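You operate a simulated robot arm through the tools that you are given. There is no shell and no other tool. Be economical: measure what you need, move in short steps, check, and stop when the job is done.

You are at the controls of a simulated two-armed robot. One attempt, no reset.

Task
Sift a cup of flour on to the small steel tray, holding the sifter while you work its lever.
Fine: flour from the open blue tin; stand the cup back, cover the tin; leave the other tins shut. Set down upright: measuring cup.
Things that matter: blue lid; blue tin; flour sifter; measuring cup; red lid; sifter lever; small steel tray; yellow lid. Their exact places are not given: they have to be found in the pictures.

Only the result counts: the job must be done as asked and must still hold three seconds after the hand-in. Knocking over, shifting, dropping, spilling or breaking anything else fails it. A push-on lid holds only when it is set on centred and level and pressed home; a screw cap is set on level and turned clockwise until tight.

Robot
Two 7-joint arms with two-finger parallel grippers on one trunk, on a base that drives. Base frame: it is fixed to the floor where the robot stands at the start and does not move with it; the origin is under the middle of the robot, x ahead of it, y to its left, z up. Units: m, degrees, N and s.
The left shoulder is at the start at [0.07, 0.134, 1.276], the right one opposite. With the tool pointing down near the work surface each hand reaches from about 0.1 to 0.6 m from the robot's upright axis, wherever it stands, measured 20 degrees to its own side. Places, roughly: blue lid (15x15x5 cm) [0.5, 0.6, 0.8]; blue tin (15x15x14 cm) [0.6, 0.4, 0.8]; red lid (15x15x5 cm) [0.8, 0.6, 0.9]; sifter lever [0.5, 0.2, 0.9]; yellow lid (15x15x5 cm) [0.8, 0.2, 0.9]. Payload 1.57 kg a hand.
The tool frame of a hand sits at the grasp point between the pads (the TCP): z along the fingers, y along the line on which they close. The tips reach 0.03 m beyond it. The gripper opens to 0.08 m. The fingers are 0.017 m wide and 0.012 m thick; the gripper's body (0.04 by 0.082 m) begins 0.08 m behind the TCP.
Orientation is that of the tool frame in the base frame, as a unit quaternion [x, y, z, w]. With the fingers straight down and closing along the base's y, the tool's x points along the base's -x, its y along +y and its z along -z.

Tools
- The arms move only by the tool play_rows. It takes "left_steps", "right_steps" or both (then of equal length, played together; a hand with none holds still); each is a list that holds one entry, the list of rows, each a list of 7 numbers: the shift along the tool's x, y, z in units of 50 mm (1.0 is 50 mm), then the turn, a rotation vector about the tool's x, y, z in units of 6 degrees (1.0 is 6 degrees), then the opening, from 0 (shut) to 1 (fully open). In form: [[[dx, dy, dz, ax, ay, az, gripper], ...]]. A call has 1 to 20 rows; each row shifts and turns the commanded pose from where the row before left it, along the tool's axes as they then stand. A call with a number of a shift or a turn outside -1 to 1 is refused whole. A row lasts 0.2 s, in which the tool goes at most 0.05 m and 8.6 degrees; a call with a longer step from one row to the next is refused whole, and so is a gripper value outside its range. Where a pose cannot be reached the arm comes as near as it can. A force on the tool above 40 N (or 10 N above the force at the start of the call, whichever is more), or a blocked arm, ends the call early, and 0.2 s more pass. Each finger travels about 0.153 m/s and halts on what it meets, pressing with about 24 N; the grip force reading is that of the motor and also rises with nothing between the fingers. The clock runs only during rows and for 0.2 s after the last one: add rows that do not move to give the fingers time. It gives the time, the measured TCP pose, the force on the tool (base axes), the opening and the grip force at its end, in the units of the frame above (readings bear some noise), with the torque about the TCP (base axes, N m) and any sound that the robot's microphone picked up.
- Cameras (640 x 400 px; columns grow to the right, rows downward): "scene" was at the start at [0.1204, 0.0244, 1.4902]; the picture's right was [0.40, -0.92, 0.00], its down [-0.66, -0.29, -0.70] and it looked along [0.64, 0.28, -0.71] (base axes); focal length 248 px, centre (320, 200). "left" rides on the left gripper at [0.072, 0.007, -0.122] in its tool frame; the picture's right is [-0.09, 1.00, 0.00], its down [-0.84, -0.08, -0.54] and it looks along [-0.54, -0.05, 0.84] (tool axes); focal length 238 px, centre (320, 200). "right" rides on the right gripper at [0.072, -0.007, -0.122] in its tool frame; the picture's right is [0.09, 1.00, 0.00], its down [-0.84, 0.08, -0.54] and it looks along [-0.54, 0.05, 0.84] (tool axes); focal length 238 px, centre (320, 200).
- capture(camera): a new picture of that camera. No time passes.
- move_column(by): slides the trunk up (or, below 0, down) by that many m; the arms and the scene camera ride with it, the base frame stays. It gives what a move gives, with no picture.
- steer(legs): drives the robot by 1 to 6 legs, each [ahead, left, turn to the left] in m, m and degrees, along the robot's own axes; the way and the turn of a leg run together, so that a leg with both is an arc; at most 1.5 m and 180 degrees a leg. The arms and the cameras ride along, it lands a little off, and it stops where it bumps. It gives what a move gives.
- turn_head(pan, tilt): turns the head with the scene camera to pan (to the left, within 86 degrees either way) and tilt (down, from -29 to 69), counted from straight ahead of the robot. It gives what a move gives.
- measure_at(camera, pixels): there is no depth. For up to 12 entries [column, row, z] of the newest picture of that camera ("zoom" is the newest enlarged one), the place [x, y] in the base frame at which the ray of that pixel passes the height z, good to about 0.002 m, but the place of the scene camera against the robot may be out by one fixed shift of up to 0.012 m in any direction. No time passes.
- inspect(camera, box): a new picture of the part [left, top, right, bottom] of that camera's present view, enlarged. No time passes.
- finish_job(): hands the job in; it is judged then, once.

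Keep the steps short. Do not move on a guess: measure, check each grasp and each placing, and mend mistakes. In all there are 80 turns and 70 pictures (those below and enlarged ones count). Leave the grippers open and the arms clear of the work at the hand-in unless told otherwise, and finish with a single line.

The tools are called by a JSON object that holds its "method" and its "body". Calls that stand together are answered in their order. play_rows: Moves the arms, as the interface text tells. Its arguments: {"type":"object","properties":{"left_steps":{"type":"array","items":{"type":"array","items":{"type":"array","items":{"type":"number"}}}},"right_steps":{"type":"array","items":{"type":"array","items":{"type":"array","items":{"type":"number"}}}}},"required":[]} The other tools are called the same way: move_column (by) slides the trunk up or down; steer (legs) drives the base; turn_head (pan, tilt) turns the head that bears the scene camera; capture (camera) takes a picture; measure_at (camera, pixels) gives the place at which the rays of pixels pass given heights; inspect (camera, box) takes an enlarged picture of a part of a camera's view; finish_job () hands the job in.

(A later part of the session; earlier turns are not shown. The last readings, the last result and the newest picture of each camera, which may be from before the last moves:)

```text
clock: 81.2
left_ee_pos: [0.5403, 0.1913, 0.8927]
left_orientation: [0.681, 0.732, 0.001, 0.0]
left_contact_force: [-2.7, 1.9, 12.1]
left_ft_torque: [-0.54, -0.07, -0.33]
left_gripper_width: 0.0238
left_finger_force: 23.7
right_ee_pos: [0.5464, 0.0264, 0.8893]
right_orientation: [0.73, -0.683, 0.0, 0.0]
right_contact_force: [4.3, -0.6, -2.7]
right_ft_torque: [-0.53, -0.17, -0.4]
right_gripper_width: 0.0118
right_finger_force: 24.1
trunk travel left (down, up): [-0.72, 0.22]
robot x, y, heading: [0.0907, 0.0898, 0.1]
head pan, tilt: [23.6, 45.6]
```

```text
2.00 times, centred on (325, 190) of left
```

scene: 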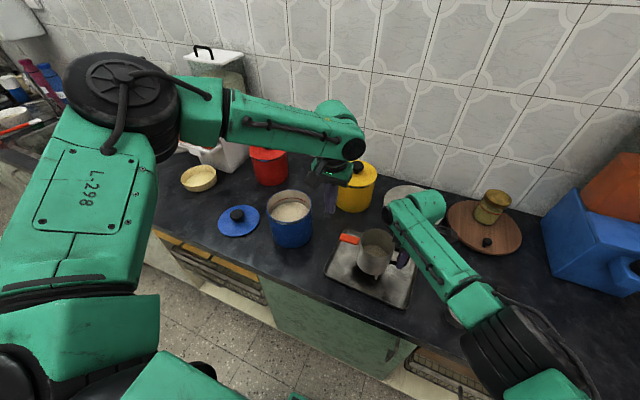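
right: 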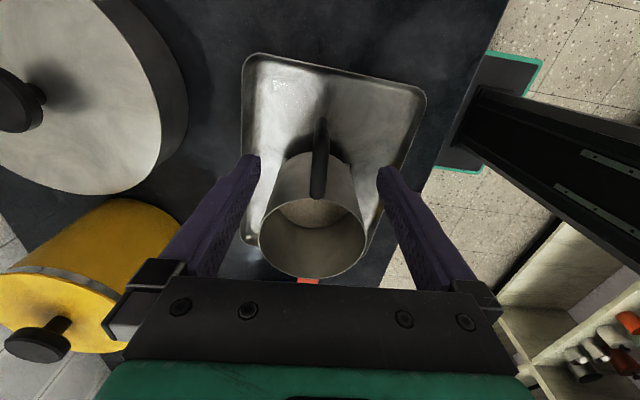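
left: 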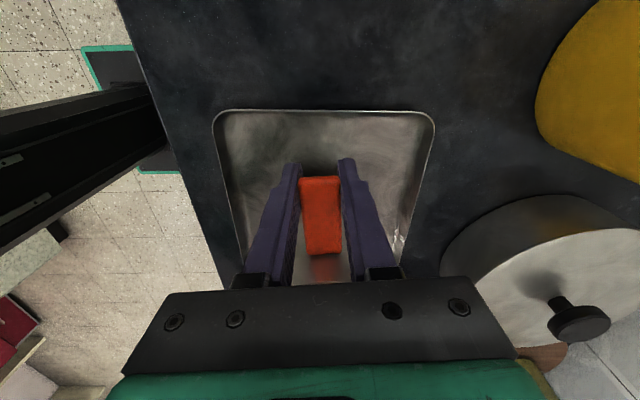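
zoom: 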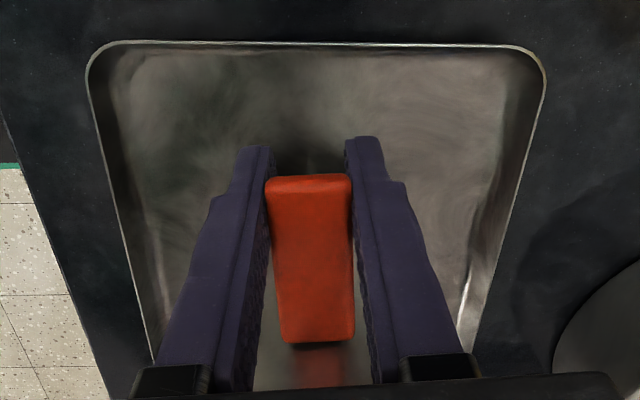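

Force rose to 12 N with movement—could be a sprung lever. I press 8 mm more and look at tray and sifter.

{"method": "play_rows", "body": {"left_steps": [[[0, 0, 0.08, 0, 0, 0, 0.1], [0, 0, 0.08, 0, 0, 0, 0.1], [0, 0, 0, 0, 0, 0, 0.1]]]}}

{"method": "inspect", "body": {"camera": "scene", "box": [260, 190, 420, 320]}}

```text
clock: 82.0
left_ee_pos: [0.5397, 0.1917, 0.886]
left_orientation: [0.681, 0.732, 0.0, 0.001]
left_contact_force: [-3.3, -2.8, 11.6]
left_ft_torque: [-0.39, -0.09, -0.39]
left_gripper_width: 0.0233
left_finger_force: 24.0
right_ee_pos: [0.5468, 0.0269, 0.888]
right_orientation: [0.73, -0.683, -0.001, -0.001]
right_contact_force: [5.5, 2.2, -2.9]
right_ft_torque: [-0.67, -0.13, -0.45]
right_gripper_width: 0.0117
right_finger_force: 23.9
trunk travel left (down, up): [-0.72, 0.22]
robot x, y, heading: [0.0912, 0.0824, -0.0]
head pan, tilt: [23.6, 45.6]
```

```text
3.08 times, centred on (340, 255) of scene
```

zoom: 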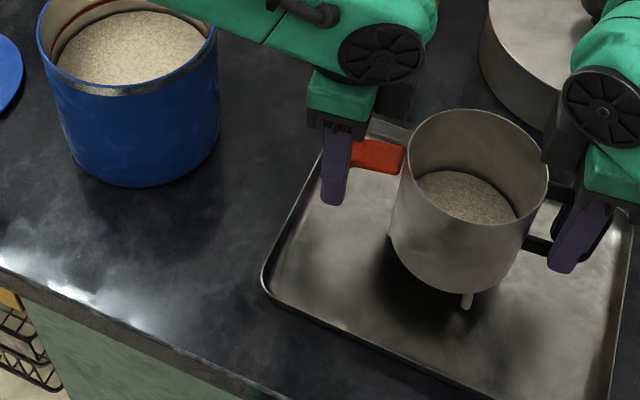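

{"method": "inspect", "body": {"camera": "left", "box": [200, 90, 450, 290]}}

```text
2.00 times, centred on (325, 190) of left
```

zoom: 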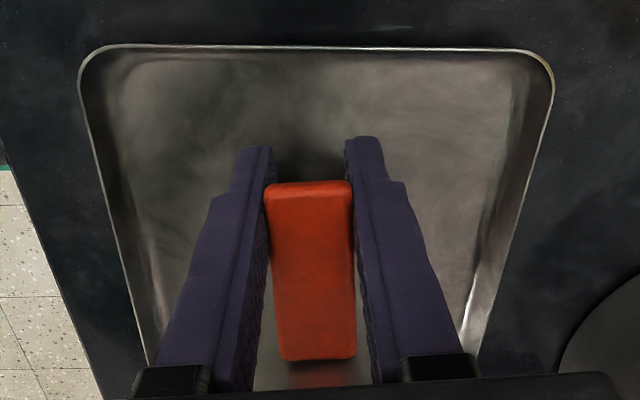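

The inner end stays put while the outer end follows only in part—slip is likely. I return to neutral height, then test sideways 8 mm while gripped.

{"method": "play_rows", "body": {"left_steps": [[[0, 0, -0.16, 0, 0, 0, 0.1], [0, 0, -0.16, 0, 0, 0, 0.1], [0, 0, 0, 0, 0, 0, 0.1]]]}}

{"method": "play_rows", "body": {"left_steps": [[[0, -0.1, 0, 0, 0, 0, 0.1], [0, -0.1, 0, 0, 0, 0, 0.1], [0, 0, 0, 0, 0, 0, 0.1]]]}}

{"method": "inspect", "body": {"camera": "left", "box": [200, 90, 450, 290]}}

```text
clock: 82.8
left_ee_pos: [0.5397, 0.1924, 0.9013]
left_orientation: [0.682, 0.732, 0.0, -0.001]
left_contact_force: [-3.5, -5.2, -9.2]
left_ft_torque: [0.54, -0.05, -0.39]
left_gripper_width: 0.0233
left_finger_force: 23.9
right_ee_pos: [0.5484, 0.0267, 0.8873]
right_orientation: [0.73, -0.683, -0.001, -0.001]
right_contact_force: [4.6, 4.1, 6.5]
right_ft_torque: [0.75, 0.26, -0.34]
right_gripper_width: 0.0119
right_finger_force: 24.2
trunk travel left (down, up): [-0.72, 0.22]
robot x, y, heading: [0.0851, 0.0821, 0.3]
head pan, tilt: [23.6, 45.6]
```

```text
clock: 83.5
left_ee_pos: [0.5308, 0.1905, 0.9014]
left_orientation: [0.68, 0.733, 0.0, 0.001]
left_contact_force: [5.7, -0.3, -2.2]
left_ft_torque: [0.15, 0.24, 0.54]
left_gripper_width: 0.023
left_finger_force: 24.0
right_ee_pos: [0.5463, 0.0266, 0.8867]
right_orientation: [0.73, -0.684, 0.0, 0.002]
right_contact_force: [-6.1, -0.5, 0.8]
right_ft_torque: [0.09, -0.3, 0.45]
right_gripper_width: 0.0116
right_finger_force: 24.1
trunk travel left (down, up): [-0.72, 0.22]
robot x, y, heading: [0.0931, 0.0818, 0.4]
head pan, tilt: [23.6, 45.6]
```

```text
2.00 times, centred on (325, 190) of left
```

zoom: 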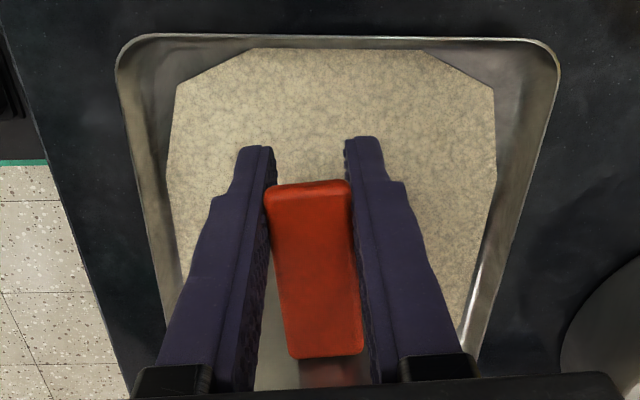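

Sideways is the lever's motion: it swings and flour is now falling on the tray. I work it back and forth several strokes of ±9 mm.

{"method": "play_rows", "body": {"left_steps": [[[0, 0.18, 0, 0, 0, 0, 0.1], [0, 0.18, 0, 0, 0, 0, 0.1], [0, -0.18, 0, 0, 0, 0, 0.1], [0, -0.18, 0, 0, 0, 0, 0.1], [0, 0.18, 0, 0, 0, 0, 0.1], [0, 0.18, 0, 0, 0, 0, 0.1], [0, -0.18, 0, 0, 0, 0, 0.1], [0, -0.18, 0, 0, 0, 0, 0.1], [0, 0.18, 0, 0, 0, 0, 0.1], [0, 0.18, 0, 0, 0, 0, 0.1], [0, -0.18, 0, 0, 0, 0, 0.1], [0, -0.18, 0, 0, 0, 0, 0.1], [0, 0.18, 0, 0, 0, 0, 0.1], [0, 0.18, 0, 0, 0, 0, 0.1], [0, -0.18, 0, 0, 0, 0, 0.1], [0, -0.18, 0, 0, 0, 0, 0.1], [0, 0.1, 0, 0, 0, 0, 0.1], [0, 0.08, 0, 0, 0, 0, 0.1], [0, 0, 0, 0, 0, 0, 0.1]]]}}

{"method": "inspect", "body": {"camera": "scene", "box": [260, 190, 420, 320]}}

```text
clock: 87.5
left_ee_pos: [0.5403, 0.1923, 0.9025]
left_orientation: [0.682, 0.732, 0.0, 0.0]
left_contact_force: [-5.5, 0.6, 1.6]
left_ft_torque: [-0.01, -0.08, -0.49]
left_gripper_width: 0.0235
left_finger_force: 24.0
right_ee_pos: [0.5482, 0.0251, 0.8877]
right_orientation: [0.729, -0.684, 0.0, 0.0]
right_contact_force: [5.9, -0.6, -3.1]
right_ft_torque: [-0.35, 0.11, -0.37]
right_gripper_width: 0.0117
right_finger_force: 23.6
trunk travel left (down, up): [-0.72, 0.22]
robot x, y, heading: [0.0916, 0.082, 0.6]
head pan, tilt: [23.6, 45.6]
```

```text
3.08 times, centred on (340, 255) of scene
```

zoom: 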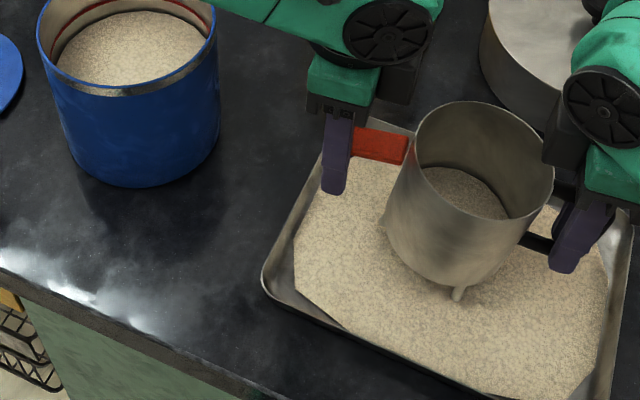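

A good layer lies on the tray, with some flour still in the sifter. I keep working the lever.

{"method": "play_rows", "body": {"left_steps": [[[0, -0.2, 0, 0, 0, 0, 0.1], [0, 0.2, 0, 0, 0, 0, 0.1], [0, 0.2, 0, 0, 0, 0, 0.1], [0, -0.2, 0, 0, 0, 0, 0.1], [0, -0.2, 0, 0, 0, 0, 0.1], [0, 0.2, 0, 0, 0, 0, 0.1], [0, 0.2, 0, 0, 0, 0, 0.1], [0, -0.2, 0, 0, 0, 0, 0.1], [0, -0.2, 0, 0, 0, 0, 0.1], [0, 0.2, 0, 0, 0, 0, 0.1], [0, 0.2, 0, 0, 0, 0, 0.1], [0, -0.2, 0, 0, 0, 0, 0.1], [0, -0.2, 0, 0, 0, 0, 0.1], [0, 0.2, 0, 0, 0, 0, 0.1], [0, 0.2, 0, 0, 0, 0, 0.1], [0, -0.2, 0, 0, 0, 0, 0.1], [0, -0.2, 0, 0, 0, 0, 0.1], [0, 0.2, 0, 0, 0, 0, 0.1], [0, 0, 0, 0, 0, 0, 0.1]]]}}

{"method": "play_rows", "body": {"left_steps": [[[0, -0.2, 0, 0, 0, 0, 0.1], [0, 0.2, 0, 0, 0, 0, 0.1], [0, 0.2, 0, 0, 0, 0, 0.1], [0, -0.2, 0, 0, 0, 0, 0.1], [0, -0.2, 0, 0, 0, 0, 0.1], [0, 0.2, 0, 0, 0, 0, 0.1], [0, 0.2, 0, 0, 0, 0, 0.1], [0, -0.2, 0, 0, 0, 0, 0.1], [0, -0.2, 0, 0, 0, 0, 0.1], [0, 0.2, 0, 0, 0, 0, 0.1], [0, 0.2, 0, 0, 0, 0, 0.1], [0, -0.2, 0, 0, 0, 0, 0.1], [0, -0.2, 0, 0, 0, 0, 0.1], [0, 0.2, 0, 0, 0, 0, 0.1], [0, 0.2, 0, 0, 0, 0, 0.1], [0, -0.2, 0, 0, 0, 0, 0.1], [0, -0.2, 0, 0, 0, 0, 0.1], [0, 0.2, 0, 0, 0, 0, 0.1], [0, 0, 0, 0, 0, 0, 0.1]]]}}

{"method": "inspect", "body": {"camera": "scene", "box": [260, 190, 440, 320]}}

```text
clock: 91.5
left_ee_pos: [0.5399, 0.1911, 0.9026]
left_orientation: [0.682, 0.731, 0.001, 0.0]
left_contact_force: [-5.6, 0.9, 1.3]
left_ft_torque: [-0.02, -0.05, -0.46]
left_gripper_width: 0.0232
left_finger_force: 23.8
right_ee_pos: [0.5474, 0.0268, 0.8872]
right_orientation: [0.73, -0.684, 0.0, 0.0]
right_contact_force: [6.5, -0.3, -2.4]
right_ft_torque: [-0.31, 0.11, -0.42]
right_gripper_width: 0.0119
right_finger_force: 24.3
trunk travel left (down, up): [-0.72, 0.22]
robot x, y, heading: [0.0882, 0.0836, 0.0]
head pan, tilt: [23.6, 45.6]
```

```text
clock: 95.5
left_ee_pos: [0.5384, 0.1913, 0.9018]
left_orientation: [0.682, 0.731, 0.0, 0.0]
left_contact_force: [-5.4, 0.9, 2.2]
left_ft_torque: [-0.07, 0.0, -0.51]
left_gripper_width: 0.0233
left_finger_force: 24.3
right_ee_pos: [0.5476, 0.0265, 0.8868]
right_orientation: [0.729, -0.684, 0.0, 0.001]
right_contact_force: [5.2, -1.0, -3.9]
right_ft_torque: [-0.41, 0.05, -0.41]
right_gripper_width: 0.0118
right_finger_force: 24.0
trunk travel left (down, up): [-0.72, 0.22]
robot x, y, heading: [0.0961, 0.0793, 0.1]
head pan, tilt: [23.6, 45.6]
```

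```text
3.08 times, centred on (350, 255) of scene
```

zoom: 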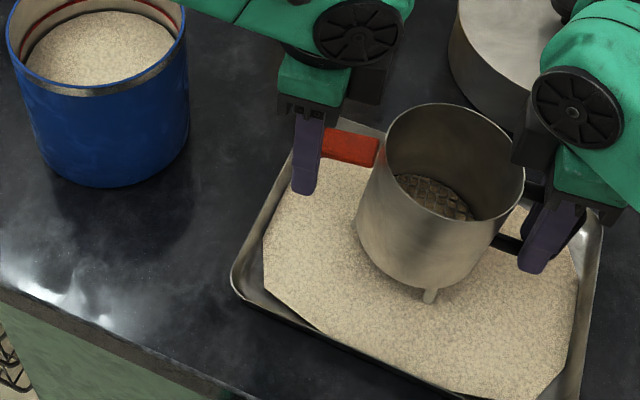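

The mesh shows, with only a thin remnant left. Two more rounds.

{"method": "play_rows", "body": {"left_steps": [[[0, -0.2, 0, 0, 0, 0, 0.1], [0, 0.2, 0, 0, 0, 0, 0.1], [0, 0.2, 0, 0, 0, 0, 0.1], [0, -0.2, 0, 0, 0, 0, 0.1], [0, -0.2, 0, 0, 0, 0, 0.1], [0, 0.2, 0, 0, 0, 0, 0.1], [0, 0.2, 0, 0, 0, 0, 0.1], [0, -0.2, 0, 0, 0, 0, 0.1], [0, -0.2, 0, 0, 0, 0, 0.1], [0, 0.2, 0, 0, 0, 0, 0.1], [0, 0.2, 0, 0, 0, 0, 0.1], [0, -0.2, 0, 0, 0, 0, 0.1], [0, -0.2, 0, 0, 0, 0, 0.1], [0, 0.2, 0, 0, 0, 0, 0.1], [0, 0.2, 0, 0, 0, 0, 0.1], [0, -0.2, 0, 0, 0, 0, 0.1], [0, -0.2, 0, 0, 0, 0, 0.1], [0, 0.2, 0, 0, 0, 0, 0.1], [0, 0, 0, 0, 0, 0, 0.1]]]}}

{"method": "play_rows", "body": {"left_steps": [[[0, -0.2, 0, 0, 0, 0, 0.1], [0, 0.2, 0, 0, 0, 0, 0.1], [0, 0.2, 0, 0, 0, 0, 0.1], [0, -0.2, 0, 0, 0, 0, 0.1], [0, -0.2, 0, 0, 0, 0, 0.1], [0, 0.2, 0, 0, 0, 0, 0.1], [0, 0.2, 0, 0, 0, 0, 0.1], [0, -0.2, 0, 0, 0, 0, 0.1], [0, -0.2, 0, 0, 0, 0, 0.1], [0, 0.2, 0, 0, 0, 0, 0.1], [0, 0.2, 0, 0, 0, 0, 0.1], [0, -0.2, 0, 0, 0, 0, 0.1], [0, -0.2, 0, 0, 0, 0, 0.1], [0, 0.2, 0, 0, 0, 0, 0.1], [0, 0.2, 0, 0, 0, 0, 0.1], [0, -0.2, 0, 0, 0, 0, 0.1], [0, -0.2, 0, 0, 0, 0, 0.1], [0, 0.2, 0, 0, 0, 0, 0.1], [0, 0, 0, 0, 0, 0, 0.1]]]}}

{"method": "play_rows", "body": {"left_steps": [[[0, 0, 0, 0, 0, 0, 0.3], [0, 0, 0, 0, 0, 0, 0.6], [0, 0, 0, 0, 0, 0, 0.8], [0, 0, 0, 0, 0, 0, 0.8], [0, 0, -0.6, 0, 0, 0, 0.8], [0, 0, -0.8, 0, 0, 0, 0.8], [0, 0, -0.8, 0, 0, 0, 0.8], [0, 0, -0.8, 0, 0, 0, 0.8], [0, 0, -0.8, 0, 0, 0, 0.8], [0, 0, 0, 0, 0, 0, 0.8]]]}}

{"method": "capture", "body": {"camera": "left"}}

```text
clock: 99.5
left_ee_pos: [0.5383, 0.1919, 0.9014]
left_orientation: [0.682, 0.732, -0.001, -0.001]
left_contact_force: [-4.7, 2.1, -0.3]
left_ft_torque: [0.06, -0.02, -0.48]
left_gripper_width: 0.0232
left_finger_force: 23.8
right_ee_pos: [0.5482, 0.0252, 0.8882]
right_orientation: [0.73, -0.684, -0.001, 0.0]
right_contact_force: [5.0, -1.3, -1.1]
right_ft_torque: [-0.1, 0.1, -0.34]
right_gripper_width: 0.0119
right_finger_force: 23.8
trunk travel left (down, up): [-0.72, 0.22]
robot x, y, heading: [0.0885, 0.0826, 0.0]
head pan, tilt: [23.6, 45.6]
```

```text
clock: 103.5
left_ee_pos: [0.5401, 0.1902, 0.9023]
left_orientation: [0.681, 0.732, -0.001, 0.001]
left_contact_force: [-4.7, -6.0, -0.5]
left_ft_torque: [0.18, -0.08, -0.36]
left_gripper_width: 0.0232
left_finger_force: 23.9
right_ee_pos: [0.5464, 0.0275, 0.8882]
right_orientation: [0.73, -0.683, -0.002, 0.0]
right_contact_force: [4.4, 6.7, -1.1]
right_ft_torque: [-0.23, 0.09, -0.44]
right_gripper_width: 0.0116
right_finger_force: 23.8
trunk travel left (down, up): [-0.72, 0.22]
robot x, y, heading: [0.091, 0.081, 0.2]
head pan, tilt: [23.6, 45.6]
```

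```text
clock: 105.8
left_ee_pos: [0.5383, 0.1922, 1.0914]
left_orientation: [0.681, 0.732, -0.001, 0.001]
left_contact_force: [-0.2, 0.5, 0.1]
left_ft_torque: [-0.04, -0.01, -0.03]
left_gripper_width: 0.0641
left_finger_force: 0.0
right_ee_pos: [0.5479, 0.0261, 0.8876]
right_orientation: [0.73, -0.683, -0.001, 0.0]
right_contact_force: [0.1, 0.4, -2.6]
right_ft_torque: [-0.13, -0.05, 0.03]
right_gripper_width: 0.0116
right_finger_force: 23.5
trunk travel left (down, up): [-0.72, 0.22]
robot x, y, heading: [0.0876, 0.082, 0.0]
head pan, tilt: [23.6, 45.6]
```

```text
5 pictures are left
```

left: 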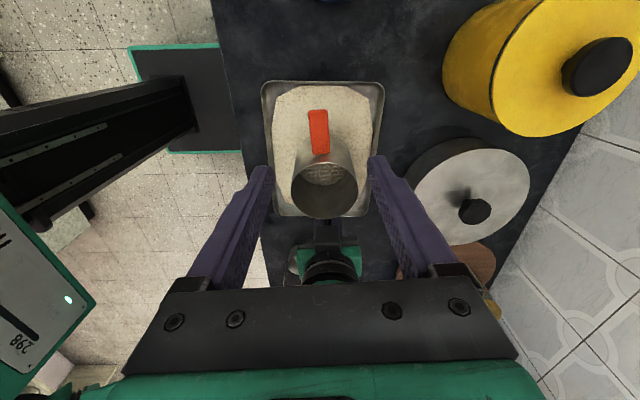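

Mesh is visible and flour is on the tray. The right hand carries 2.6 N, so the sifter may sit slightly tilted. Before releasing, I use the closed left fingertips to ease the lever side down gently.

{"method": "play_rows", "body": {"left_steps": [[[0, 0, 0, 0, 0, 0, 0.4], [0, 0, 0, 0, 0, 0, 0], [0, 0, 0.7, 0, 0, 0, 0], [0, 0, 0.8, 0, 0, 0, 0], [0, 0, 0.8, 0, 0, 0, 0], [0, 0, 0.4, 0, 0, 0, 0], [0, 0, 0, 0, 0, 0, 0]]]}}

{"method": "play_rows", "body": {"left_steps": [[[0, 0, 0.06, 0, 0, 0, 0], [0, 0, 0.06, 0, 0, 0, 0], [0, 0, 0, 0, 0, 0, 0]]]}}

{"method": "play_rows", "body": {"left_steps": [[[0, 0, 0.06, 0, 0, 0, 0], [0, 0, 0, 0, 0, 0, 0]]]}}

```text
clock: 107.3
left_ee_pos: [0.5389, 0.1908, 0.9555]
left_orientation: [0.682, 0.732, 0.0, 0.0]
left_contact_force: [0.3, 0.4, 0.4]
left_ft_torque: [0.01, -0.03, -0.04]
left_gripper_width: 0.0
left_finger_force: 21.6
right_ee_pos: [0.5467, 0.0266, 0.8878]
right_orientation: [0.73, -0.683, 0.0, 0.0]
right_contact_force: [0.4, -0.1, -1.3]
right_ft_torque: [-0.1, -0.04, 0.0]
right_gripper_width: 0.0115
right_finger_force: 23.7
trunk travel left (down, up): [-0.72, 0.22]
robot x, y, heading: [0.0913, 0.0806, 0.2]
head pan, tilt: [23.6, 45.6]
```

```text
clock: 108.2
left_ee_pos: [0.5374, 0.1905, 0.9498]
left_orientation: [0.681, 0.732, 0.0, 0.0]
left_contact_force: [-0.5, 0.6, 0.6]
left_ft_torque: [0.03, 0.01, 0.0]
left_gripper_width: 0.0
left_finger_force: 21.7
right_ee_pos: [0.547, 0.0264, 0.8857]
right_orientation: [0.73, -0.683, 0.0, 0.0]
right_contact_force: [0.2, 1.2, -1.8]
right_ft_torque: [-0.17, -0.01, 0.02]
right_gripper_width: 0.0113
right_finger_force: 23.8
trunk travel left (down, up): [-0.72, 0.22]
robot x, y, heading: [0.0935, 0.0797, 0.4]
head pan, tilt: [23.6, 45.6]
```

```text
clock: 108.8
left_ee_pos: [0.5394, 0.1906, 0.9479]
left_orientation: [0.682, 0.732, -0.001, 0.0]
left_contact_force: [-0.4, 0.3, 0.2]
left_ft_torque: [-0.01, 0.01, 0.02]
left_gripper_width: 0.0
left_finger_force: 21.5
right_ee_pos: [0.5483, 0.0269, 0.8877]
right_orientation: [0.73, -0.683, 0.001, 0.0]
right_contact_force: [0.2, -0.4, -2.7]
right_ft_torque: [-0.17, 0.01, 0.0]
right_gripper_width: 0.0121
right_finger_force: 24.2
trunk travel left (down, up): [-0.72, 0.22]
robot x, y, heading: [0.0882, 0.0848, 0.4]
head pan, tilt: [23.6, 45.6]
```

{"method": "play_rows", "body": {"left_steps": [[[0, 0, 0.06, 0, 0, 0, 0], [0, 0, 0.06, 0, 0, 0, 0], [0, 0, 0, 0, 0, 0, 0]]]}}

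{"method": "play_rows", "body": {"left_steps": [[[0, 0, 0.06, 0, 0, 0, 0], [0, 0, 0, 0, 0, 0, 0]]]}}

{"method": "play_rows", "body": {"left_steps": [[[0, 0, 0.06, 0, 0, 0, 0], [0, 0, 0, 0, 0, 0, 0]]]}}

```text
clock: 109.5
left_ee_pos: [0.5395, 0.1914, 0.9414]
left_orientation: [0.682, 0.732, 0.0, 0.0]
left_contact_force: [-0.9, -0.4, 1.0]
left_ft_torque: [-0.03, -0.01, 0.0]
left_gripper_width: 0.0
left_finger_force: 20.7
right_ee_pos: [0.5465, 0.0268, 0.8866]
right_orientation: [0.73, -0.683, 0.0, 0.0]
right_contact_force: [-0.1, -1.0, -3.2]
right_ft_torque: [-0.3, -0.04, -0.06]
right_gripper_width: 0.0118
right_finger_force: 24.4
trunk travel left (down, up): [-0.72, 0.22]
robot x, y, heading: [0.0896, 0.0802, 0.1]
head pan, tilt: [23.6, 45.6]
```

```text
clock: 110.2
left_ee_pos: [0.5407, 0.1915, 0.939]
left_orientation: [0.682, 0.732, 0.0, 0.001]
left_contact_force: [0.0, 0.6, 0.9]
left_ft_torque: [0.02, 0.01, 0.03]
left_gripper_width: 0.0
left_finger_force: 21.7
right_ee_pos: [0.5483, 0.0271, 0.8877]
right_orientation: [0.731, -0.683, -0.001, 0.0]
right_contact_force: [0.7, -0.1, -2.9]
right_ft_torque: [-0.36, -0.01, 0.01]
right_gripper_width: 0.0116
right_finger_force: 24.2
trunk travel left (down, up): [-0.72, 0.22]
robot x, y, heading: [0.0884, 0.0824, 0.2]
head pan, tilt: [23.6, 45.6]
```

```text
clock: 110.8
left_ee_pos: [0.5403, 0.1925, 0.9353]
left_orientation: [0.682, 0.732, 0.0, 0.0]
left_contact_force: [-0.5, -0.4, 1.2]
left_ft_torque: [0.01, -0.01, 0.03]
left_gripper_width: 0.0002
left_finger_force: 21.3
right_ee_pos: [0.5477, 0.0259, 0.8877]
right_orientation: [0.73, -0.683, 0.0, 0.0]
right_contact_force: [-0.3, -0.4, -3.3]
right_ft_torque: [-0.4, -0.06, 0.0]
right_gripper_width: 0.0115
right_finger_force: 24.2
trunk travel left (down, up): [-0.72, 0.22]
robot x, y, heading: [0.0873, 0.0827, 0.2]
head pan, tilt: [23.6, 45.6]
```

Contact is light and turning the sifter in the grip (tip now at z≈0.905). One more 3 mm step should bring the legs to the tray and raise the force.

{"method": "play_rows", "body": {"left_steps": [[[0, 0, 0.05, 0, 0, 0, 0], [0, 0, 0, 0, 0, 0, 0]]]}}

{"method": "play_rows", "body": {"left_steps": [[[0, 0, 0.05, 0, 0, 0, 0], [0, 0, 0, 0, 0, 0, 0]]]}}

{"method": "inspect", "body": {"camera": "scene", "box": [260, 190, 440, 320]}}

```text
clock: 111.3
left_ee_pos: [0.5393, 0.1912, 0.9333]
left_orientation: [0.681, 0.732, 0.0, 0.0]
left_contact_force: [0.5, 0.5, 1.8]
left_ft_torque: [0.02, 0.01, 0.0]
left_gripper_width: 0.0001
left_finger_force: 21.2
right_ee_pos: [0.546, 0.0273, 0.8885]
right_orientation: [0.73, -0.683, 0.0, 0.0]
right_contact_force: [-0.5, 0.6, -3.7]
right_ft_torque: [-0.45, -0.03, 0.0]
right_gripper_width: 0.0117
right_finger_force: 24.3
trunk travel left (down, up): [-0.72, 0.22]
robot x, y, heading: [0.0905, 0.0823, 0.2]
head pan, tilt: [23.6, 45.6]
```

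```text
clock: 112.0
left_ee_pos: [0.54, 0.1924, 0.9319]
left_orientation: [0.681, 0.732, 0.0, -0.001]
left_contact_force: [1.2, 1.3, 2.3]
left_ft_torque: [-0.04, -0.02, -0.02]
left_gripper_width: 0.0
left_finger_force: 21.1
right_ee_pos: [0.548, 0.0255, 0.8891]
right_orientation: [0.73, -0.683, -0.001, 0.0]
right_contact_force: [0.0, -0.2, -4.7]
right_ft_torque: [-0.46, -0.02, 0.03]
right_gripper_width: 0.0117
right_finger_force: 24.0
trunk travel left (down, up): [-0.72, 0.22]
robot x, y, heading: [0.0896, 0.082, -0.0]
head pan, tilt: [23.6, 45.6]
```

```text
3.08 times, centred on (350, 255) of scene
```

zoom: 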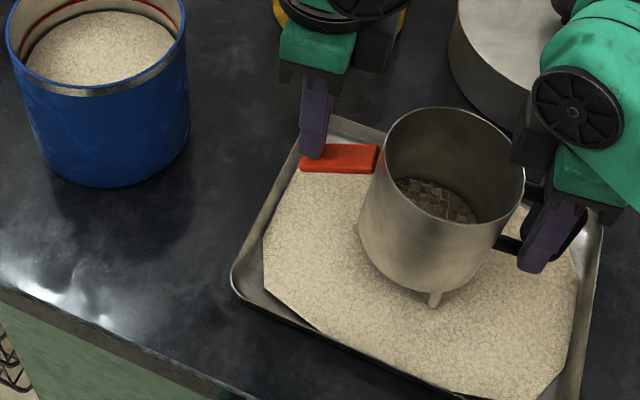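

The mesh is bare, with only the flour below showing through. The right hand bears the sifter's full weight, so it hangs slightly. I raise the left hand and lower the right in small steps until the legs carry it.

{"method": "play_rows", "body": {"left_steps": [[[0, 0, -0.5, 0, 0, 0, 0], [0, 0, -0.8, 0, 0, 0, 0], [0, 0, -0.8, 0, 0, 0, 0], [0, 0, -0.8, 0, 0, 0, 0], [0, 0, 0, 0, 0, 0, 0]]], "right_steps": [[[0, 0, 0, 0, 0, 0, 0], [0, 0, 0, 0, 0, 0, 0], [0, 0, 0, 0, 0, 0, 0], [0, 0, 0.06, 0, 0, 0, 0], [0, 0, 0, 0, 0, 0, 0]]]}}

{"method": "play_rows", "body": {"right_steps": [[[0, 0, 0.06, 0, 0, 0, 0], [0, 0, 0, 0, 0, 0, 0]]]}}

{"method": "play_rows", "body": {"right_steps": [[[0, 0, 0.06, 0, 0, 0, 0], [0, 0, 0, 0, 0, 0, 0]]]}}

```text
clock: 113.2
left_ee_pos: [0.5394, 0.1903, 1.0737]
left_orientation: [0.681, 0.732, 0.0, -0.001]
left_contact_force: [-0.7, -0.3, 0.3]
left_ft_torque: [-0.01, 0.03, 0.03]
left_gripper_width: 0.0
left_finger_force: 21.6
right_ee_pos: [0.5469, 0.0265, 0.8846]
right_orientation: [0.73, -0.683, 0.0, 0.0]
right_contact_force: [0.2, 0.1, -1.8]
right_ft_torque: [-0.1, 0.01, 0.02]
right_gripper_width: 0.0116
right_finger_force: 24.2
trunk travel left (down, up): [-0.72, 0.22]
robot x, y, heading: [0.0919, 0.082, 0.6]
head pan, tilt: [23.6, 45.6]
```

```text
clock: 113.8
left_ee_pos: [0.5389, 0.1901, 1.0747]
left_orientation: [0.681, 0.732, 0.0, 0.001]
left_contact_force: [0.4, 0.4, 0.6]
left_ft_torque: [0.06, 0.01, -0.02]
left_gripper_width: 0.0
left_finger_force: 21.0
right_ee_pos: [0.5466, 0.0264, 0.8837]
right_orientation: [0.729, -0.684, 0.001, -0.002]
right_contact_force: [2.5, -1.3, 12.2]
right_ft_torque: [0.51, 0.33, -0.03]
right_gripper_width: 0.0115
right_finger_force: 23.4
trunk travel left (down, up): [-0.72, 0.22]
robot x, y, heading: [0.088, 0.086, 0.1]
head pan, tilt: [23.6, 45.6]
```

```text
clock: 114.3
left_ee_pos: [0.5375, 0.1894, 1.0767]
left_orientation: [0.682, 0.732, 0.001, 0.0]
left_contact_force: [-0.3, -0.4, 0.4]
left_ft_torque: [0.0, -0.02, 0.02]
left_gripper_width: 0.0001
left_finger_force: 21.0
right_ee_pos: [0.5461, 0.026, 0.8787]
right_orientation: [0.73, -0.683, 0.001, -0.001]
right_contact_force: [1.8, -4.0, 13.7]
right_ft_torque: [0.37, 0.2, 0.03]
right_gripper_width: 0.0113
right_finger_force: 23.9
trunk travel left (down, up): [-0.72, 0.22]
robot x, y, heading: [0.0925, 0.0826, 0.1]
head pan, tilt: [23.6, 45.6]
```

The legs now rest firmly on the tray. I open the right hand, lift it clear and move it aside, while the left turns back to its natural pose and opens.

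{"method": "play_rows", "body": {"left_steps": [[[0, 0, 0, 0, 0, 0, 0], [0, 0, 0, 0, 0, 0, 0], [0, 0, 0, 0, 0, -1, 0], [0, 0, 0, 0, 0, -1, 0], [0, 0, 0, 0, 0, -1, 0], [0, 0, 0, 0, 0, -1, 0], [0, 0, 0, 0, 0, -1, 0], [0, 0, 0, 0, 0, -1, 0], [0, 0, 0, 0, 0, -1, 0.2], [0, 0, 0, 0, 0, -1, 0.4], [0, 0, 0, 0, 0, -1, 0.6], [0, 0, 0, 0, 0, -1, 0.8], [0, 0, 0, 0, 0, -1, 1], [0, 0, 0, 0, 0, -1, 1], [0, 0, 0, 0, 0, -1, 1], [0, 0, 0, 0, 0, -1, 1], [0, 0, 0, 0, 0, -0.35, 1], [0, 0, 0, 0, 0, 0, 1]]], "right_steps": [[[0, 0, 0, 0, 0, 0, 0.2], [0, 0, 0, 0, 0, 0, 0.4], [0, 0, 0, 0, 0, 0, 0.7], [0, 0, 0, 0, 0, 0, 1], [0, 0, 0, 0, 0, 0, 1], [0, 0, -0.4, 0, 0, 0, 1], [0, 0, -0.8, 0, 0, 0, 1], [0, 0, -0.9, 0, 0, 0, 1], [0, 0, -0.9, 0, 0, 0, 1], [0, 0, -0.9, 0, 0, 0, 1], [0, 0, -0.6, 0, 0, 0, 1], [0.7, 0.5, 0, 0, 0, 0, 1], [0.7, 0.5, 0, 0, 0, 0, 1], [0.7, 0.5, 0, 0, 0, 0, 1], [0.7, 0, 0, 0, 0, 0, 1], [0.7, 0, 0, 0, 0, 0, 1], [0.5, 0, 0, 0, 0, 0, 1], [0, 0, 0, 0, 0, 0, 1]]]}}

{"method": "steer", "body": {"legs": [[-0.04, 0, 0], [0, 0.19, 0]]}}

{"method": "capture", "body": {"camera": "scene"}}

```text
clock: 118.2
left_ee_pos: [0.5399, 0.1927, 1.0754]
left_orientation: [-0.003, 1.0, 0.0, -0.001]
left_contact_force: [-0.2, -0.1, -0.6]
left_ft_torque: [0.03, -0.01, -0.03]
left_gripper_width: 0.0802
left_finger_force: 0.1
right_ee_pos: [0.4858, -0.1776, 1.1027]
right_orientation: [0.73, -0.684, 0.001, 0.0]
right_contact_force: [-0.8, 0.4, -0.3]
right_ft_torque: [-0.01, -0.05, 0.0]
right_gripper_width: 0.0801
right_finger_force: 0.1
trunk travel left (down, up): [-0.72, 0.22]
robot x, y, heading: [0.0908, 0.0817, 0.4]
head pan, tilt: [23.6, 45.6]
```

```text
clock: 120.2
left_ee_pos: [0.4984, 0.3797, 1.074]
left_orientation: [-0.002, 1.0, 0.001, 0.001]
left_contact_force: [0.3, -0.1, -0.4]
left_ft_torque: [0.0, 0.01, 0.01]
left_gripper_width: 0.08
left_finger_force: 0.2
right_ee_pos: [0.4438, 0.0097, 1.102]
right_orientation: [0.73, -0.683, 0.0, -0.001]
right_contact_force: [-0.6, 0.3, 1.0]
right_ft_torque: [0.04, -0.01, 0.03]
right_gripper_width: 0.0799
right_finger_force: 0.0
trunk travel left (down, up): [-0.72, 0.22]
robot x, y, heading: [0.0496, 0.273, 0.2]
head pan, tilt: [23.6, 45.6]
```

```text
3 pictures are left
```

scene: 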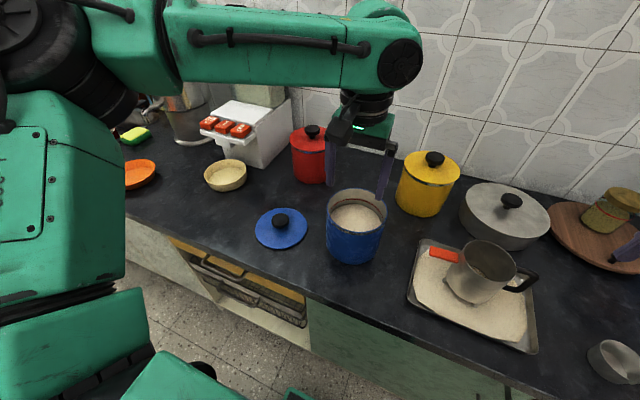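

The sifter stands on the flour-covered tray. Next the lid: I move the left hand above it at about (0.522,0.576) and measure with the wrist camera.

{"method": "play_rows", "body": {"left_steps": [[[-0.094, 0.78, 0.1, 0, 0, 0, 1], [-0.094, 0.78, 0.1, 0, 0, 0, 1], [-0.094, 0.78, 0.1, 0, 0, 0, 1], [-0.094, 0.78, 0.1, 0, 0, 0, 1], [-0.094, 0.78, 0.1, 0, 0, 0, 1], [0, 0, 0, 0, 0, 0, 1]]]}}

{"method": "capture", "body": {"camera": "left"}}

{"method": "measure_at", "body": {"camera": "scene", "pixels": [[281, 219, 0.85], [282, 230, 0.8], [256, 230, 0.805], [308, 228, 0.805], [356, 209, 0.94], [325.5, 206, 0.94], [387, 206, 0.94]]}}

```text
clock: 121.6
left_ee_pos: [0.522, 0.5765, 1.0493]
left_orientation: [-0.001, 1.0, -0.001, 0.0]
left_contact_force: [-0.4, -0.5, 0.5]
left_ft_torque: [-0.01, -0.01, -0.01]
left_gripper_width: 0.0802
left_finger_force: 0.0
right_ee_pos: [0.4445, 0.0121, 1.1025]
right_orientation: [0.73, -0.683, 0.0, 0.0]
right_contact_force: [-0.1, -0.6, -0.3]
right_ft_torque: [0.02, 0.02, 0.01]
right_gripper_width: 0.0798
right_finger_force: 0.1
trunk travel left (down, up): [-0.72, 0.22]
robot x, y, heading: [0.0507, 0.2696, 0.0]
head pan, tilt: [23.6, 45.6]
```

```text
2 pictures are left
```

left: 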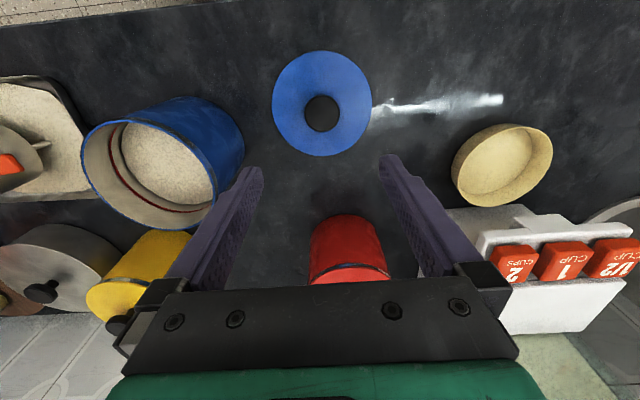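

```text
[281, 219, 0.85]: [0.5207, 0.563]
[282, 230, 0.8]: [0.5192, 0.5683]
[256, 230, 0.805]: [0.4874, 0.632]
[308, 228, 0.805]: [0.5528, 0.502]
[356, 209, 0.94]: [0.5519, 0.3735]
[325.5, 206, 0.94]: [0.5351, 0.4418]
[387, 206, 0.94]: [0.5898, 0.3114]
```

{"method": "measure_at", "body": {"camera": "left", "pixels": [[321, 113, 0.85], [321, 113, 0.84], [304, 113, 0.85], [338, 113, 0.85], [321, 96, 0.85], [321, 131, 0.84], [272, 103, 0.81], [371, 101, 0.81], [321, 51, 0.81], [323, 157, 0.81], [92, 160, 0.94], [214, 190, 0.94]]}}

```text
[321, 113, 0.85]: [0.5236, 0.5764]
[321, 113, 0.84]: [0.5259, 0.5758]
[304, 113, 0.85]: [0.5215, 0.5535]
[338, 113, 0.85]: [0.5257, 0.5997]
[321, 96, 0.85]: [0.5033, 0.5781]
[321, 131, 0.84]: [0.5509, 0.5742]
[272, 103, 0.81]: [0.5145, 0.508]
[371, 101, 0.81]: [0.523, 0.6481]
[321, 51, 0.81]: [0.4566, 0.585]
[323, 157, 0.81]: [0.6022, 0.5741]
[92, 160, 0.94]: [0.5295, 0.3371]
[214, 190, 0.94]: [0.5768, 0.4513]
```

Knob centre ≈(0.524,0.577), 46 mm wide, top at z≈0.85. I descend to z≈0.858 and close on it.

{"method": "play_rows", "body": {"left_steps": [[[-0.04, 0, 0.7, 0, 0, 0, 1], [0, 0, 0.9, 0, 0, 0, 1], [0, 0, 0.9, 0, 0, 0, 1], [0, 0, 0.9, 0, 0, 0, 1], [0, 0, 0.42, 0, 0, 0, 1], [0, 0, 0, 0, 0, 0, 1]]]}}

```text
clock: 123.0
left_ee_pos: [0.5244, 0.5755, 0.8582]
left_orientation: [-0.001, 1.0, 0.0, 0.0]
left_contact_force: [0.1, -0.6, -0.6]
left_ft_torque: [-0.01, 0.02, 0.01]
left_gripper_width: 0.0801
left_finger_force: 0.1
right_ee_pos: [0.4444, 0.013, 1.1033]
right_orientation: [0.73, -0.684, 0.0, 0.0]
right_contact_force: [0.3, 0.4, 0.2]
right_ft_torque: [0.01, -0.01, 0.0]
right_gripper_width: 0.0802
right_finger_force: 0.0
trunk travel left (down, up): [-0.72, 0.22]
robot x, y, heading: [0.0492, 0.2737, 0.4]
head pan, tilt: [23.6, 45.6]
```

{"method": "play_rows", "body": {"left_steps": [[[0, 0.02, 0, 0, 0, 0, 0.8], [0, 0, 0, 0, 0, 0, 0.65], [0, 0, 0, 0, 0, 0, 0.5], [0, 0, 0, 0, 0, 0, 0.4], [0, 0, 0, 0, 0, 0, 0.3], [0, 0, 0, 0, 0, 0, 0.2], [0, 0, 0, 0, 0, 0, 0.2]]]}}

```text
clock: 124.6
left_ee_pos: [0.525, 0.5773, 0.8595]
left_orientation: [-0.001, 1.0, 0.0, -0.001]
left_contact_force: [0.4, 0.7, 0.0]
left_ft_torque: [0.04, -0.03, 0.0]
left_gripper_width: 0.0466
left_finger_force: 23.8
right_ee_pos: [0.4434, 0.0122, 1.1025]
right_orientation: [0.73, -0.684, 0.0, 0.0]
right_contact_force: [0.6, -0.7, 0.1]
right_ft_torque: [0.02, 0.0, -0.01]
right_gripper_width: 0.0799
right_finger_force: 0.1
trunk travel left (down, up): [-0.72, 0.22]
robot x, y, heading: [0.0473, 0.2721, 0.6]
head pan, tilt: [23.6, 45.6]
```

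The lid's knob is gripped (46.6 mm). Before lifting I want the tin's centre precisely, so I bring the right camera over to view the tin from nearly overhead.

{"method": "play_rows", "body": {"right_steps": [[[-0.833, -0.41, -0.157, 0, 0, 0, 1], [-0.833, -0.41, -0.157, 0, 0, 0, 1], [-0.833, -0.41, -0.157, 0, 0, 0, 1], [-0.833, -0.41, -0.157, 0, 0, 0, 1], [-0.833, -0.41, -0.157, 0, 0, 0, 1], [-0.833, -0.41, -0.157, 0, 0, 0, 1], [0, 0, 0, 0, 0, 0, 1]]]}}

{"method": "inspect", "body": {"camera": "right", "box": [220, 100, 420, 280]}}

```text
clock: 126.2
left_ee_pos: [0.5248, 0.577, 0.8587]
left_orientation: [-0.002, 1.0, 0.0, 0.0]
left_contact_force: [-0.2, 0.6, 1.7]
left_ft_torque: [-0.05, -0.03, -0.01]
left_gripper_width: 0.0464
left_finger_force: 23.7
right_ee_pos: [0.5502, 0.267, 1.1464]
right_orientation: [0.73, -0.684, -0.002, -0.001]
right_contact_force: [-0.6, -1.2, -1.0]
right_ft_torque: [0.01, -0.02, 0.0]
right_gripper_width: 0.0797
right_finger_force: 0.0
trunk travel left (down, up): [-0.72, 0.22]
robot x, y, heading: [0.0479, 0.2739, 0.1]
head pan, tilt: [23.6, 45.6]
```

```text
2.22 times, centred on (320, 190) of right
```

zoom: 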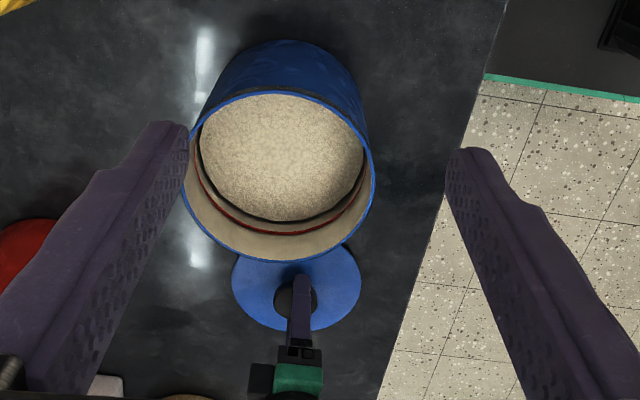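

{"method": "measure_at", "body": {"camera": "zoom", "pixels": [[183, 182, 0.94], [375, 182, 0.94], [278, 90, 0.94], [288, 262, 0.94], [280, 182, 0.94], [232, 278, 0.815], [361, 278, 0.815], [300, 331, 0.815]]}}

```text
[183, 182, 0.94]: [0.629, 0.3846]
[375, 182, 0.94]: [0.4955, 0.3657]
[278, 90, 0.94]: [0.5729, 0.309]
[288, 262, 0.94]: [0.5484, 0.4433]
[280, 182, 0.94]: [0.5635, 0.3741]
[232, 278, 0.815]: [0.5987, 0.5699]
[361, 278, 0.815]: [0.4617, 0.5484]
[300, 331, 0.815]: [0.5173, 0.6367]
```

Tin centre is (0.561,0.376). The right hand retreats while the left lifts the lid straight up 0.2 m.

{"method": "play_rows", "body": {"left_steps": [[[0, 0, -0.3, 0, 0, 0, 0.2], [0, 0, -0.7, 0, 0, 0, 0.2], [0, 0, -0.8, 0, 0, 0, 0.2], [0, 0, -0.8, 0, 0, 0, 0.2], [0, 0, -0.8, 0, 0, 0, 0.2], [0, 0, -0.6, 0, 0, 0, 0.2], [0, 0, 0, 0, 0, 0, 0.2]]], "right_steps": [[[0.833, 0.41, 0, 0, 0, 0, 1], [0.833, 0.41, 0, 0, 0, 0, 1], [0.833, 0.41, 0, 0, 0, 0, 1], [0.833, 0.41, 0, 0, 0, 0, 1], [0.833, 0.41, 0, 0, 0, 0, 1], [0.833, 0.41, 0, 0, 0, 0, 1], [0, 0, 0, 0, 0, 0, 1]]]}}

```text
clock: 127.8
left_ee_pos: [0.5231, 0.5783, 1.0585]
left_orientation: [-0.002, 1.0, 0.0, 0.0]
left_contact_force: [0.9, -0.3, -0.7]
left_ft_torque: [0.01, -0.03, -0.02]
left_gripper_width: 0.0464
left_finger_force: 24.0
right_ee_pos: [0.4449, 0.0136, 1.1481]
right_orientation: [0.73, -0.683, 0.0, 0.001]
right_contact_force: [0.9, -0.2, 0.0]
right_ft_torque: [-0.01, -0.01, 0.0]
right_gripper_width: 0.08
right_finger_force: 0.0
trunk travel left (down, up): [-0.72, 0.22]
robot x, y, heading: [0.0478, 0.273, 0.3]
head pan, tilt: [23.6, 45.6]
```

{"method": "play_rows", "body": {"left_steps": [[[-0.136, -0.81, 0, 0, 0, 0, 0.2], [-0.136, -0.81, 0, 0, 0, 0, 0.2], [-0.136, -0.81, 0, 0, 0, 0, 0.2], [-0.136, -0.81, 0, 0, 0, 0, 0.2], [-0.136, -0.81, 0, 0, 0, 0, 0.2], [0, 0, 0, 0, 0, 0, 0.2], [0, 0, 0, 0, 0, 0, 0.2]]]}}

```text
clock: 129.4
left_ee_pos: [0.5453, 0.3863, 1.0555]
left_orientation: [-0.002, 1.0, -0.001, 0.002]
left_contact_force: [0.5, 0.2, -0.4]
left_ft_torque: [-0.04, 0.04, -0.02]
left_gripper_width: 0.0467
left_finger_force: 24.0
left hand out of reach, approached as far as the arm can: row 5
right_ee_pos: [0.4452, 0.0118, 1.1481]
right_orientation: [0.73, -0.684, 0.0, -0.001]
right_contact_force: [-0.3, -0.1, 0.9]
right_ft_torque: [0.03, 0.01, 0.01]
right_gripper_width: 0.0799
right_finger_force: 0.0
trunk travel left (down, up): [-0.72, 0.22]
robot x, y, heading: [0.0503, 0.2736, 0.2]
head pan, tilt: [23.6, 45.6]
```

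Slightly out of reach. The lid hangs at z≈1.0, clear of everything, so I shift the base 0.05 ahead and 0.07 right.

{"method": "steer", "body": {"legs": [[0.05, -0.07, 0]]}}

{"method": "play_rows", "body": {"left_steps": [[[0.2, 0.4, 0, 0, 0, 0, 0.2], [0.2, 0.4, 0, 0, 0, 0, 0.2], [0.2, 0.3, 0, 0, 0, 0, 0.2], [0, 0, 0, 0, 0, 0, 0.2], [0, 0, 0, 0, 0, 0, 0.2]]]}}

```text
clock: 130.5
left_ee_pos: [0.5925, 0.3189, 1.057]
left_orientation: [-0.003, 1.0, -0.001, 0.001]
left_contact_force: [0.4, -0.8, -2.1]
left_ft_torque: [-0.03, 0.0, -0.02]
left_gripper_width: 0.0466
left_finger_force: 23.9
right_ee_pos: [0.4931, -0.0538, 1.1497]
right_orientation: [0.731, -0.683, 0.001, 0.0]
right_contact_force: [-0.2, -0.1, -0.4]
right_ft_torque: [-0.02, 0.0, -0.01]
right_gripper_width: 0.08
right_finger_force: 0.0
trunk travel left (down, up): [-0.72, 0.22]
robot x, y, heading: [0.1012, 0.2039, 0.5]
head pan, tilt: [23.6, 45.6]
```

```text
clock: 131.7
left_ee_pos: [0.5627, 0.3731, 1.0567]
left_orientation: [-0.003, 1.0, -0.001, 0.003]
left_contact_force: [1.7, -0.3, -1.0]
left_ft_torque: [0.01, -0.04, -0.01]
left_gripper_width: 0.0465
left_finger_force: 23.9
right_ee_pos: [0.4946, -0.0555, 1.1485]
right_orientation: [0.73, -0.684, 0.0, 0.0]
right_contact_force: [-1.1, 0.5, -0.5]
right_ft_torque: [0.04, -0.02, 0.01]
right_gripper_width: 0.0799
right_finger_force: 0.1
trunk travel left (down, up): [-0.72, 0.22]
robot x, y, heading: [0.0985, 0.2047, 0.2]
head pan, tilt: [23.6, 45.6]
```

{"method": "play_rows", "body": {"left_steps": [[[0.09, 0.05, 0.3, 0, 0, 0, 0.2], [0, 0, 0.5, 0, 0, 0, 0.2], [0, 0, 0, 0, 0, 0, 0.2], [0, 0, 0, 0, 0, 0, 0.2]]]}}

```text
clock: 132.7
left_ee_pos: [0.5572, 0.3765, 1.0169]
left_orientation: [-0.001, 1.0, 0.0, 0.002]
left_contact_force: [0.7, 0.0, -0.8]
left_ft_torque: [-0.03, -0.02, 0.02]
left_gripper_width: 0.0464
left_finger_force: 24.2
right_ee_pos: [0.4931, -0.0563, 1.1492]
right_orientation: [0.73, -0.683, 0.0, 0.0]
right_contact_force: [1.0, -0.5, -0.3]
right_ft_torque: [0.03, -0.01, -0.02]
right_gripper_width: 0.0802
right_finger_force: 0.0
trunk travel left (down, up): [-0.72, 0.22]
robot x, y, heading: [0.1005, 0.2035, 0.1]
head pan, tilt: [23.6, 45.6]
```

Lid is over the tin at (0.557,0.3765), lid bottom ≈0.958. I lower in small steps and watch the force.

{"method": "play_rows", "body": {"left_steps": [[[0, 0, 0.12, 0, 0, 0, 0.2], [0, 0, 0.12, 0, 0, 0, 0.2], [0, 0, 0, 0, 0, 0, 0.2]]]}}

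{"method": "play_rows", "body": {"left_steps": [[[0, 0, 0.08, 0, 0, 0, 0.2], [0, 0, 0, 0, 0, 0, 0.2]]]}}

{"method": "play_rows", "body": {"left_steps": [[[0, 0, 0.08, 0, 0, 0, 0.2], [0, 0, 0, 0, 0, 0, 0.2]]]}}

```text
clock: 133.5
left_ee_pos: [0.5591, 0.3756, 1.0051]
left_orientation: [-0.002, 1.0, -0.001, 0.001]
left_contact_force: [0.4, -0.3, -1.5]
left_ft_torque: [0.0, -0.01, 0.0]
left_gripper_width: 0.0465
left_finger_force: 23.8
right_ee_pos: [0.4931, -0.0554, 1.1491]
right_orientation: [0.73, -0.684, 0.0, 0.001]
right_contact_force: [0.4, -0.1, 0.2]
right_ft_torque: [-0.03, -0.01, 0.01]
right_gripper_width: 0.0801
right_finger_force: 0.0
trunk travel left (down, up): [-0.72, 0.22]
robot x, y, heading: [0.0998, 0.2021, 0.2]
head pan, tilt: [23.6, 45.6]
```

```text
clock: 134.1
left_ee_pos: [0.5581, 0.3753, 1.0004]
left_orientation: [-0.002, 1.0, 0.0, 0.001]
left_contact_force: [0.1, -0.4, -0.6]
left_ft_torque: [0.0, -0.03, -0.02]
left_gripper_width: 0.0469
left_finger_force: 24.2
right_ee_pos: [0.4942, -0.0568, 1.1486]
right_orientation: [0.73, -0.684, 0.0, 0.0]
right_contact_force: [0.0, 0.1, 0.0]
right_ft_torque: [0.01, 0.02, -0.01]
right_gripper_width: 0.08
right_finger_force: 0.1
trunk travel left (down, up): [-0.72, 0.22]
robot x, y, heading: [0.0999, 0.2042, 0.3]
head pan, tilt: [23.6, 45.6]
```

```text
clock: 134.7
left_ee_pos: [0.5586, 0.3764, 0.9943]
left_orientation: [-0.002, 1.0, -0.001, 0.002]
left_contact_force: [-0.1, 0.0, -1.5]
left_ft_torque: [-0.01, -0.01, 0.01]
left_gripper_width: 0.0467
left_finger_force: 23.8
right_ee_pos: [0.4943, -0.0561, 1.149]
right_orientation: [0.73, -0.683, 0.0, 0.0]
right_contact_force: [0.1, 0.1, 0.8]
right_ft_torque: [-0.01, 0.02, 0.01]
right_gripper_width: 0.0798
right_finger_force: 0.0
trunk travel left (down, up): [-0.72, 0.22]
robot x, y, heading: [0.1, 0.2075, 0.2]
head pan, tilt: [23.6, 45.6]
```

{"method": "play_rows", "body": {"left_steps": [[[0, 0, 0.08, 0, 0, 0, 0.2], [0, 0, 0, 0, 0, 0, 0.2]]]}}

{"method": "play_rows", "body": {"left_steps": [[[0, 0, 0.08, 0, 0, 0, 0.2], [0, 0, 0, 0, 0, 0, 0.2]]]}}

{"method": "inspect", "body": {"camera": "scene", "box": [270, 150, 430, 270]}}

```text
clock: 135.3
left_ee_pos: [0.5586, 0.3765, 0.9921]
left_orientation: [-0.003, 1.0, -0.002, 0.002]
left_contact_force: [0.7, 2.5, 7.8]
left_ft_torque: [-0.26, 0.03, -0.06]
left_gripper_width: 0.0467
left_finger_force: 23.6
right_ee_pos: [0.4931, -0.0549, 1.1496]
right_orientation: [0.731, -0.683, 0.001, -0.001]
right_contact_force: [0.2, 0.8, 0.3]
right_ft_torque: [-0.02, -0.03, 0.02]
right_gripper_width: 0.08
right_finger_force: 0.0
trunk travel left (down, up): [-0.72, 0.22]
robot x, y, heading: [0.1023, 0.2076, 0.3]
head pan, tilt: [23.6, 45.6]
```

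```text
clock: 135.9
left_ee_pos: [0.5584, 0.3757, 0.9894]
left_orientation: [-0.002, 1.0, -0.003, 0.004]
left_contact_force: [0.3, 4.7, 16.9]
left_ft_torque: [-0.06, -0.2, -0.09]
left_gripper_width: 0.0467
left_finger_force: 24.4
right_ee_pos: [0.4916, -0.0555, 1.1494]
right_orientation: [0.73, -0.683, 0.0, -0.001]
right_contact_force: [0.1, 0.2, -0.1]
right_ft_torque: [0.0, -0.01, -0.01]
right_gripper_width: 0.0801
right_finger_force: 0.0
trunk travel left (down, up): [-0.72, 0.22]
robot x, y, heading: [0.1001, 0.2012, 0.3]
head pan, tilt: [23.6, 45.6]
```

```text
3.33 times, centred on (350, 210) of scene
```

zoom: 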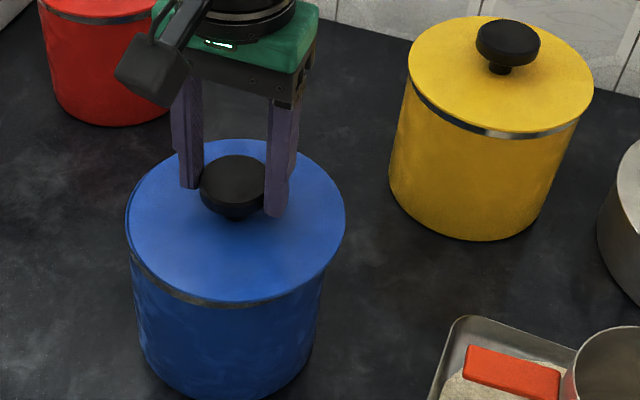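

The lid sits on the rim like the yellow tin's, but the reaction (+y force, torque from the -y edge) says it is a touch too far to -y. I ease up 3 mm, shift +y 2 mm and press again.

{"method": "play_rows", "body": {"left_steps": [[[0, 0, -0.1, 0, 0, 0, 0.2], [0, 0.04, 0, 0, 0, 0, 0.2], [0, 0, 0.1, 0, 0, 0, 0.2], [0, 0, 0.06, 0, 0, 0, 0.2], [0, 0, 0, 0, 0, 0, 0.2]]]}}

{"method": "play_rows", "body": {"left_steps": [[[0, 0, 0.06, 0, 0, 0, 0.2], [0, 0, 0, 0, 0, 0, 0.2]]]}}

```text
clock: 137.1
left_ee_pos: [0.5594, 0.3772, 0.9872]
left_orientation: [-0.002, 1.0, -0.001, 0.004]
left_contact_force: [2.1, 2.1, 17.3]
left_ft_torque: [-0.19, -0.17, -0.15]
left_gripper_width: 0.0469
left_finger_force: 23.7
right_ee_pos: [0.4924, -0.0563, 1.1488]
right_orientation: [0.73, -0.683, 0.001, 0.0]
right_contact_force: [-0.9, -0.3, -0.9]
right_ft_torque: [-0.01, -0.02, 0.0]
right_gripper_width: 0.08
right_finger_force: 0.0
trunk travel left (down, up): [-0.72, 0.22]
robot x, y, heading: [0.0994, 0.2022, 0.3]
head pan, tilt: [23.6, 45.6]
```

```text
clock: 137.7
left_ee_pos: [0.5579, 0.3775, 0.9838]
left_orientation: [-0.002, 1.0, -0.001, 0.002]
left_contact_force: [1.3, 1.6, 16.5]
left_ft_torque: [-0.24, -0.22, -0.12]
left_gripper_width: 0.047
left_finger_force: 23.8
right_ee_pos: [0.4923, -0.0567, 1.15]
right_orientation: [0.73, -0.683, 0.001, -0.001]
right_contact_force: [-0.4, -0.9, 0.6]
right_ft_torque: [-0.02, 0.03, 0.0]
right_gripper_width: 0.0801
right_finger_force: 0.2
trunk travel left (down, up): [-0.72, 0.22]
robot x, y, heading: [0.1, 0.2025, -0.0]
head pan, tilt: [23.6, 45.6]
```

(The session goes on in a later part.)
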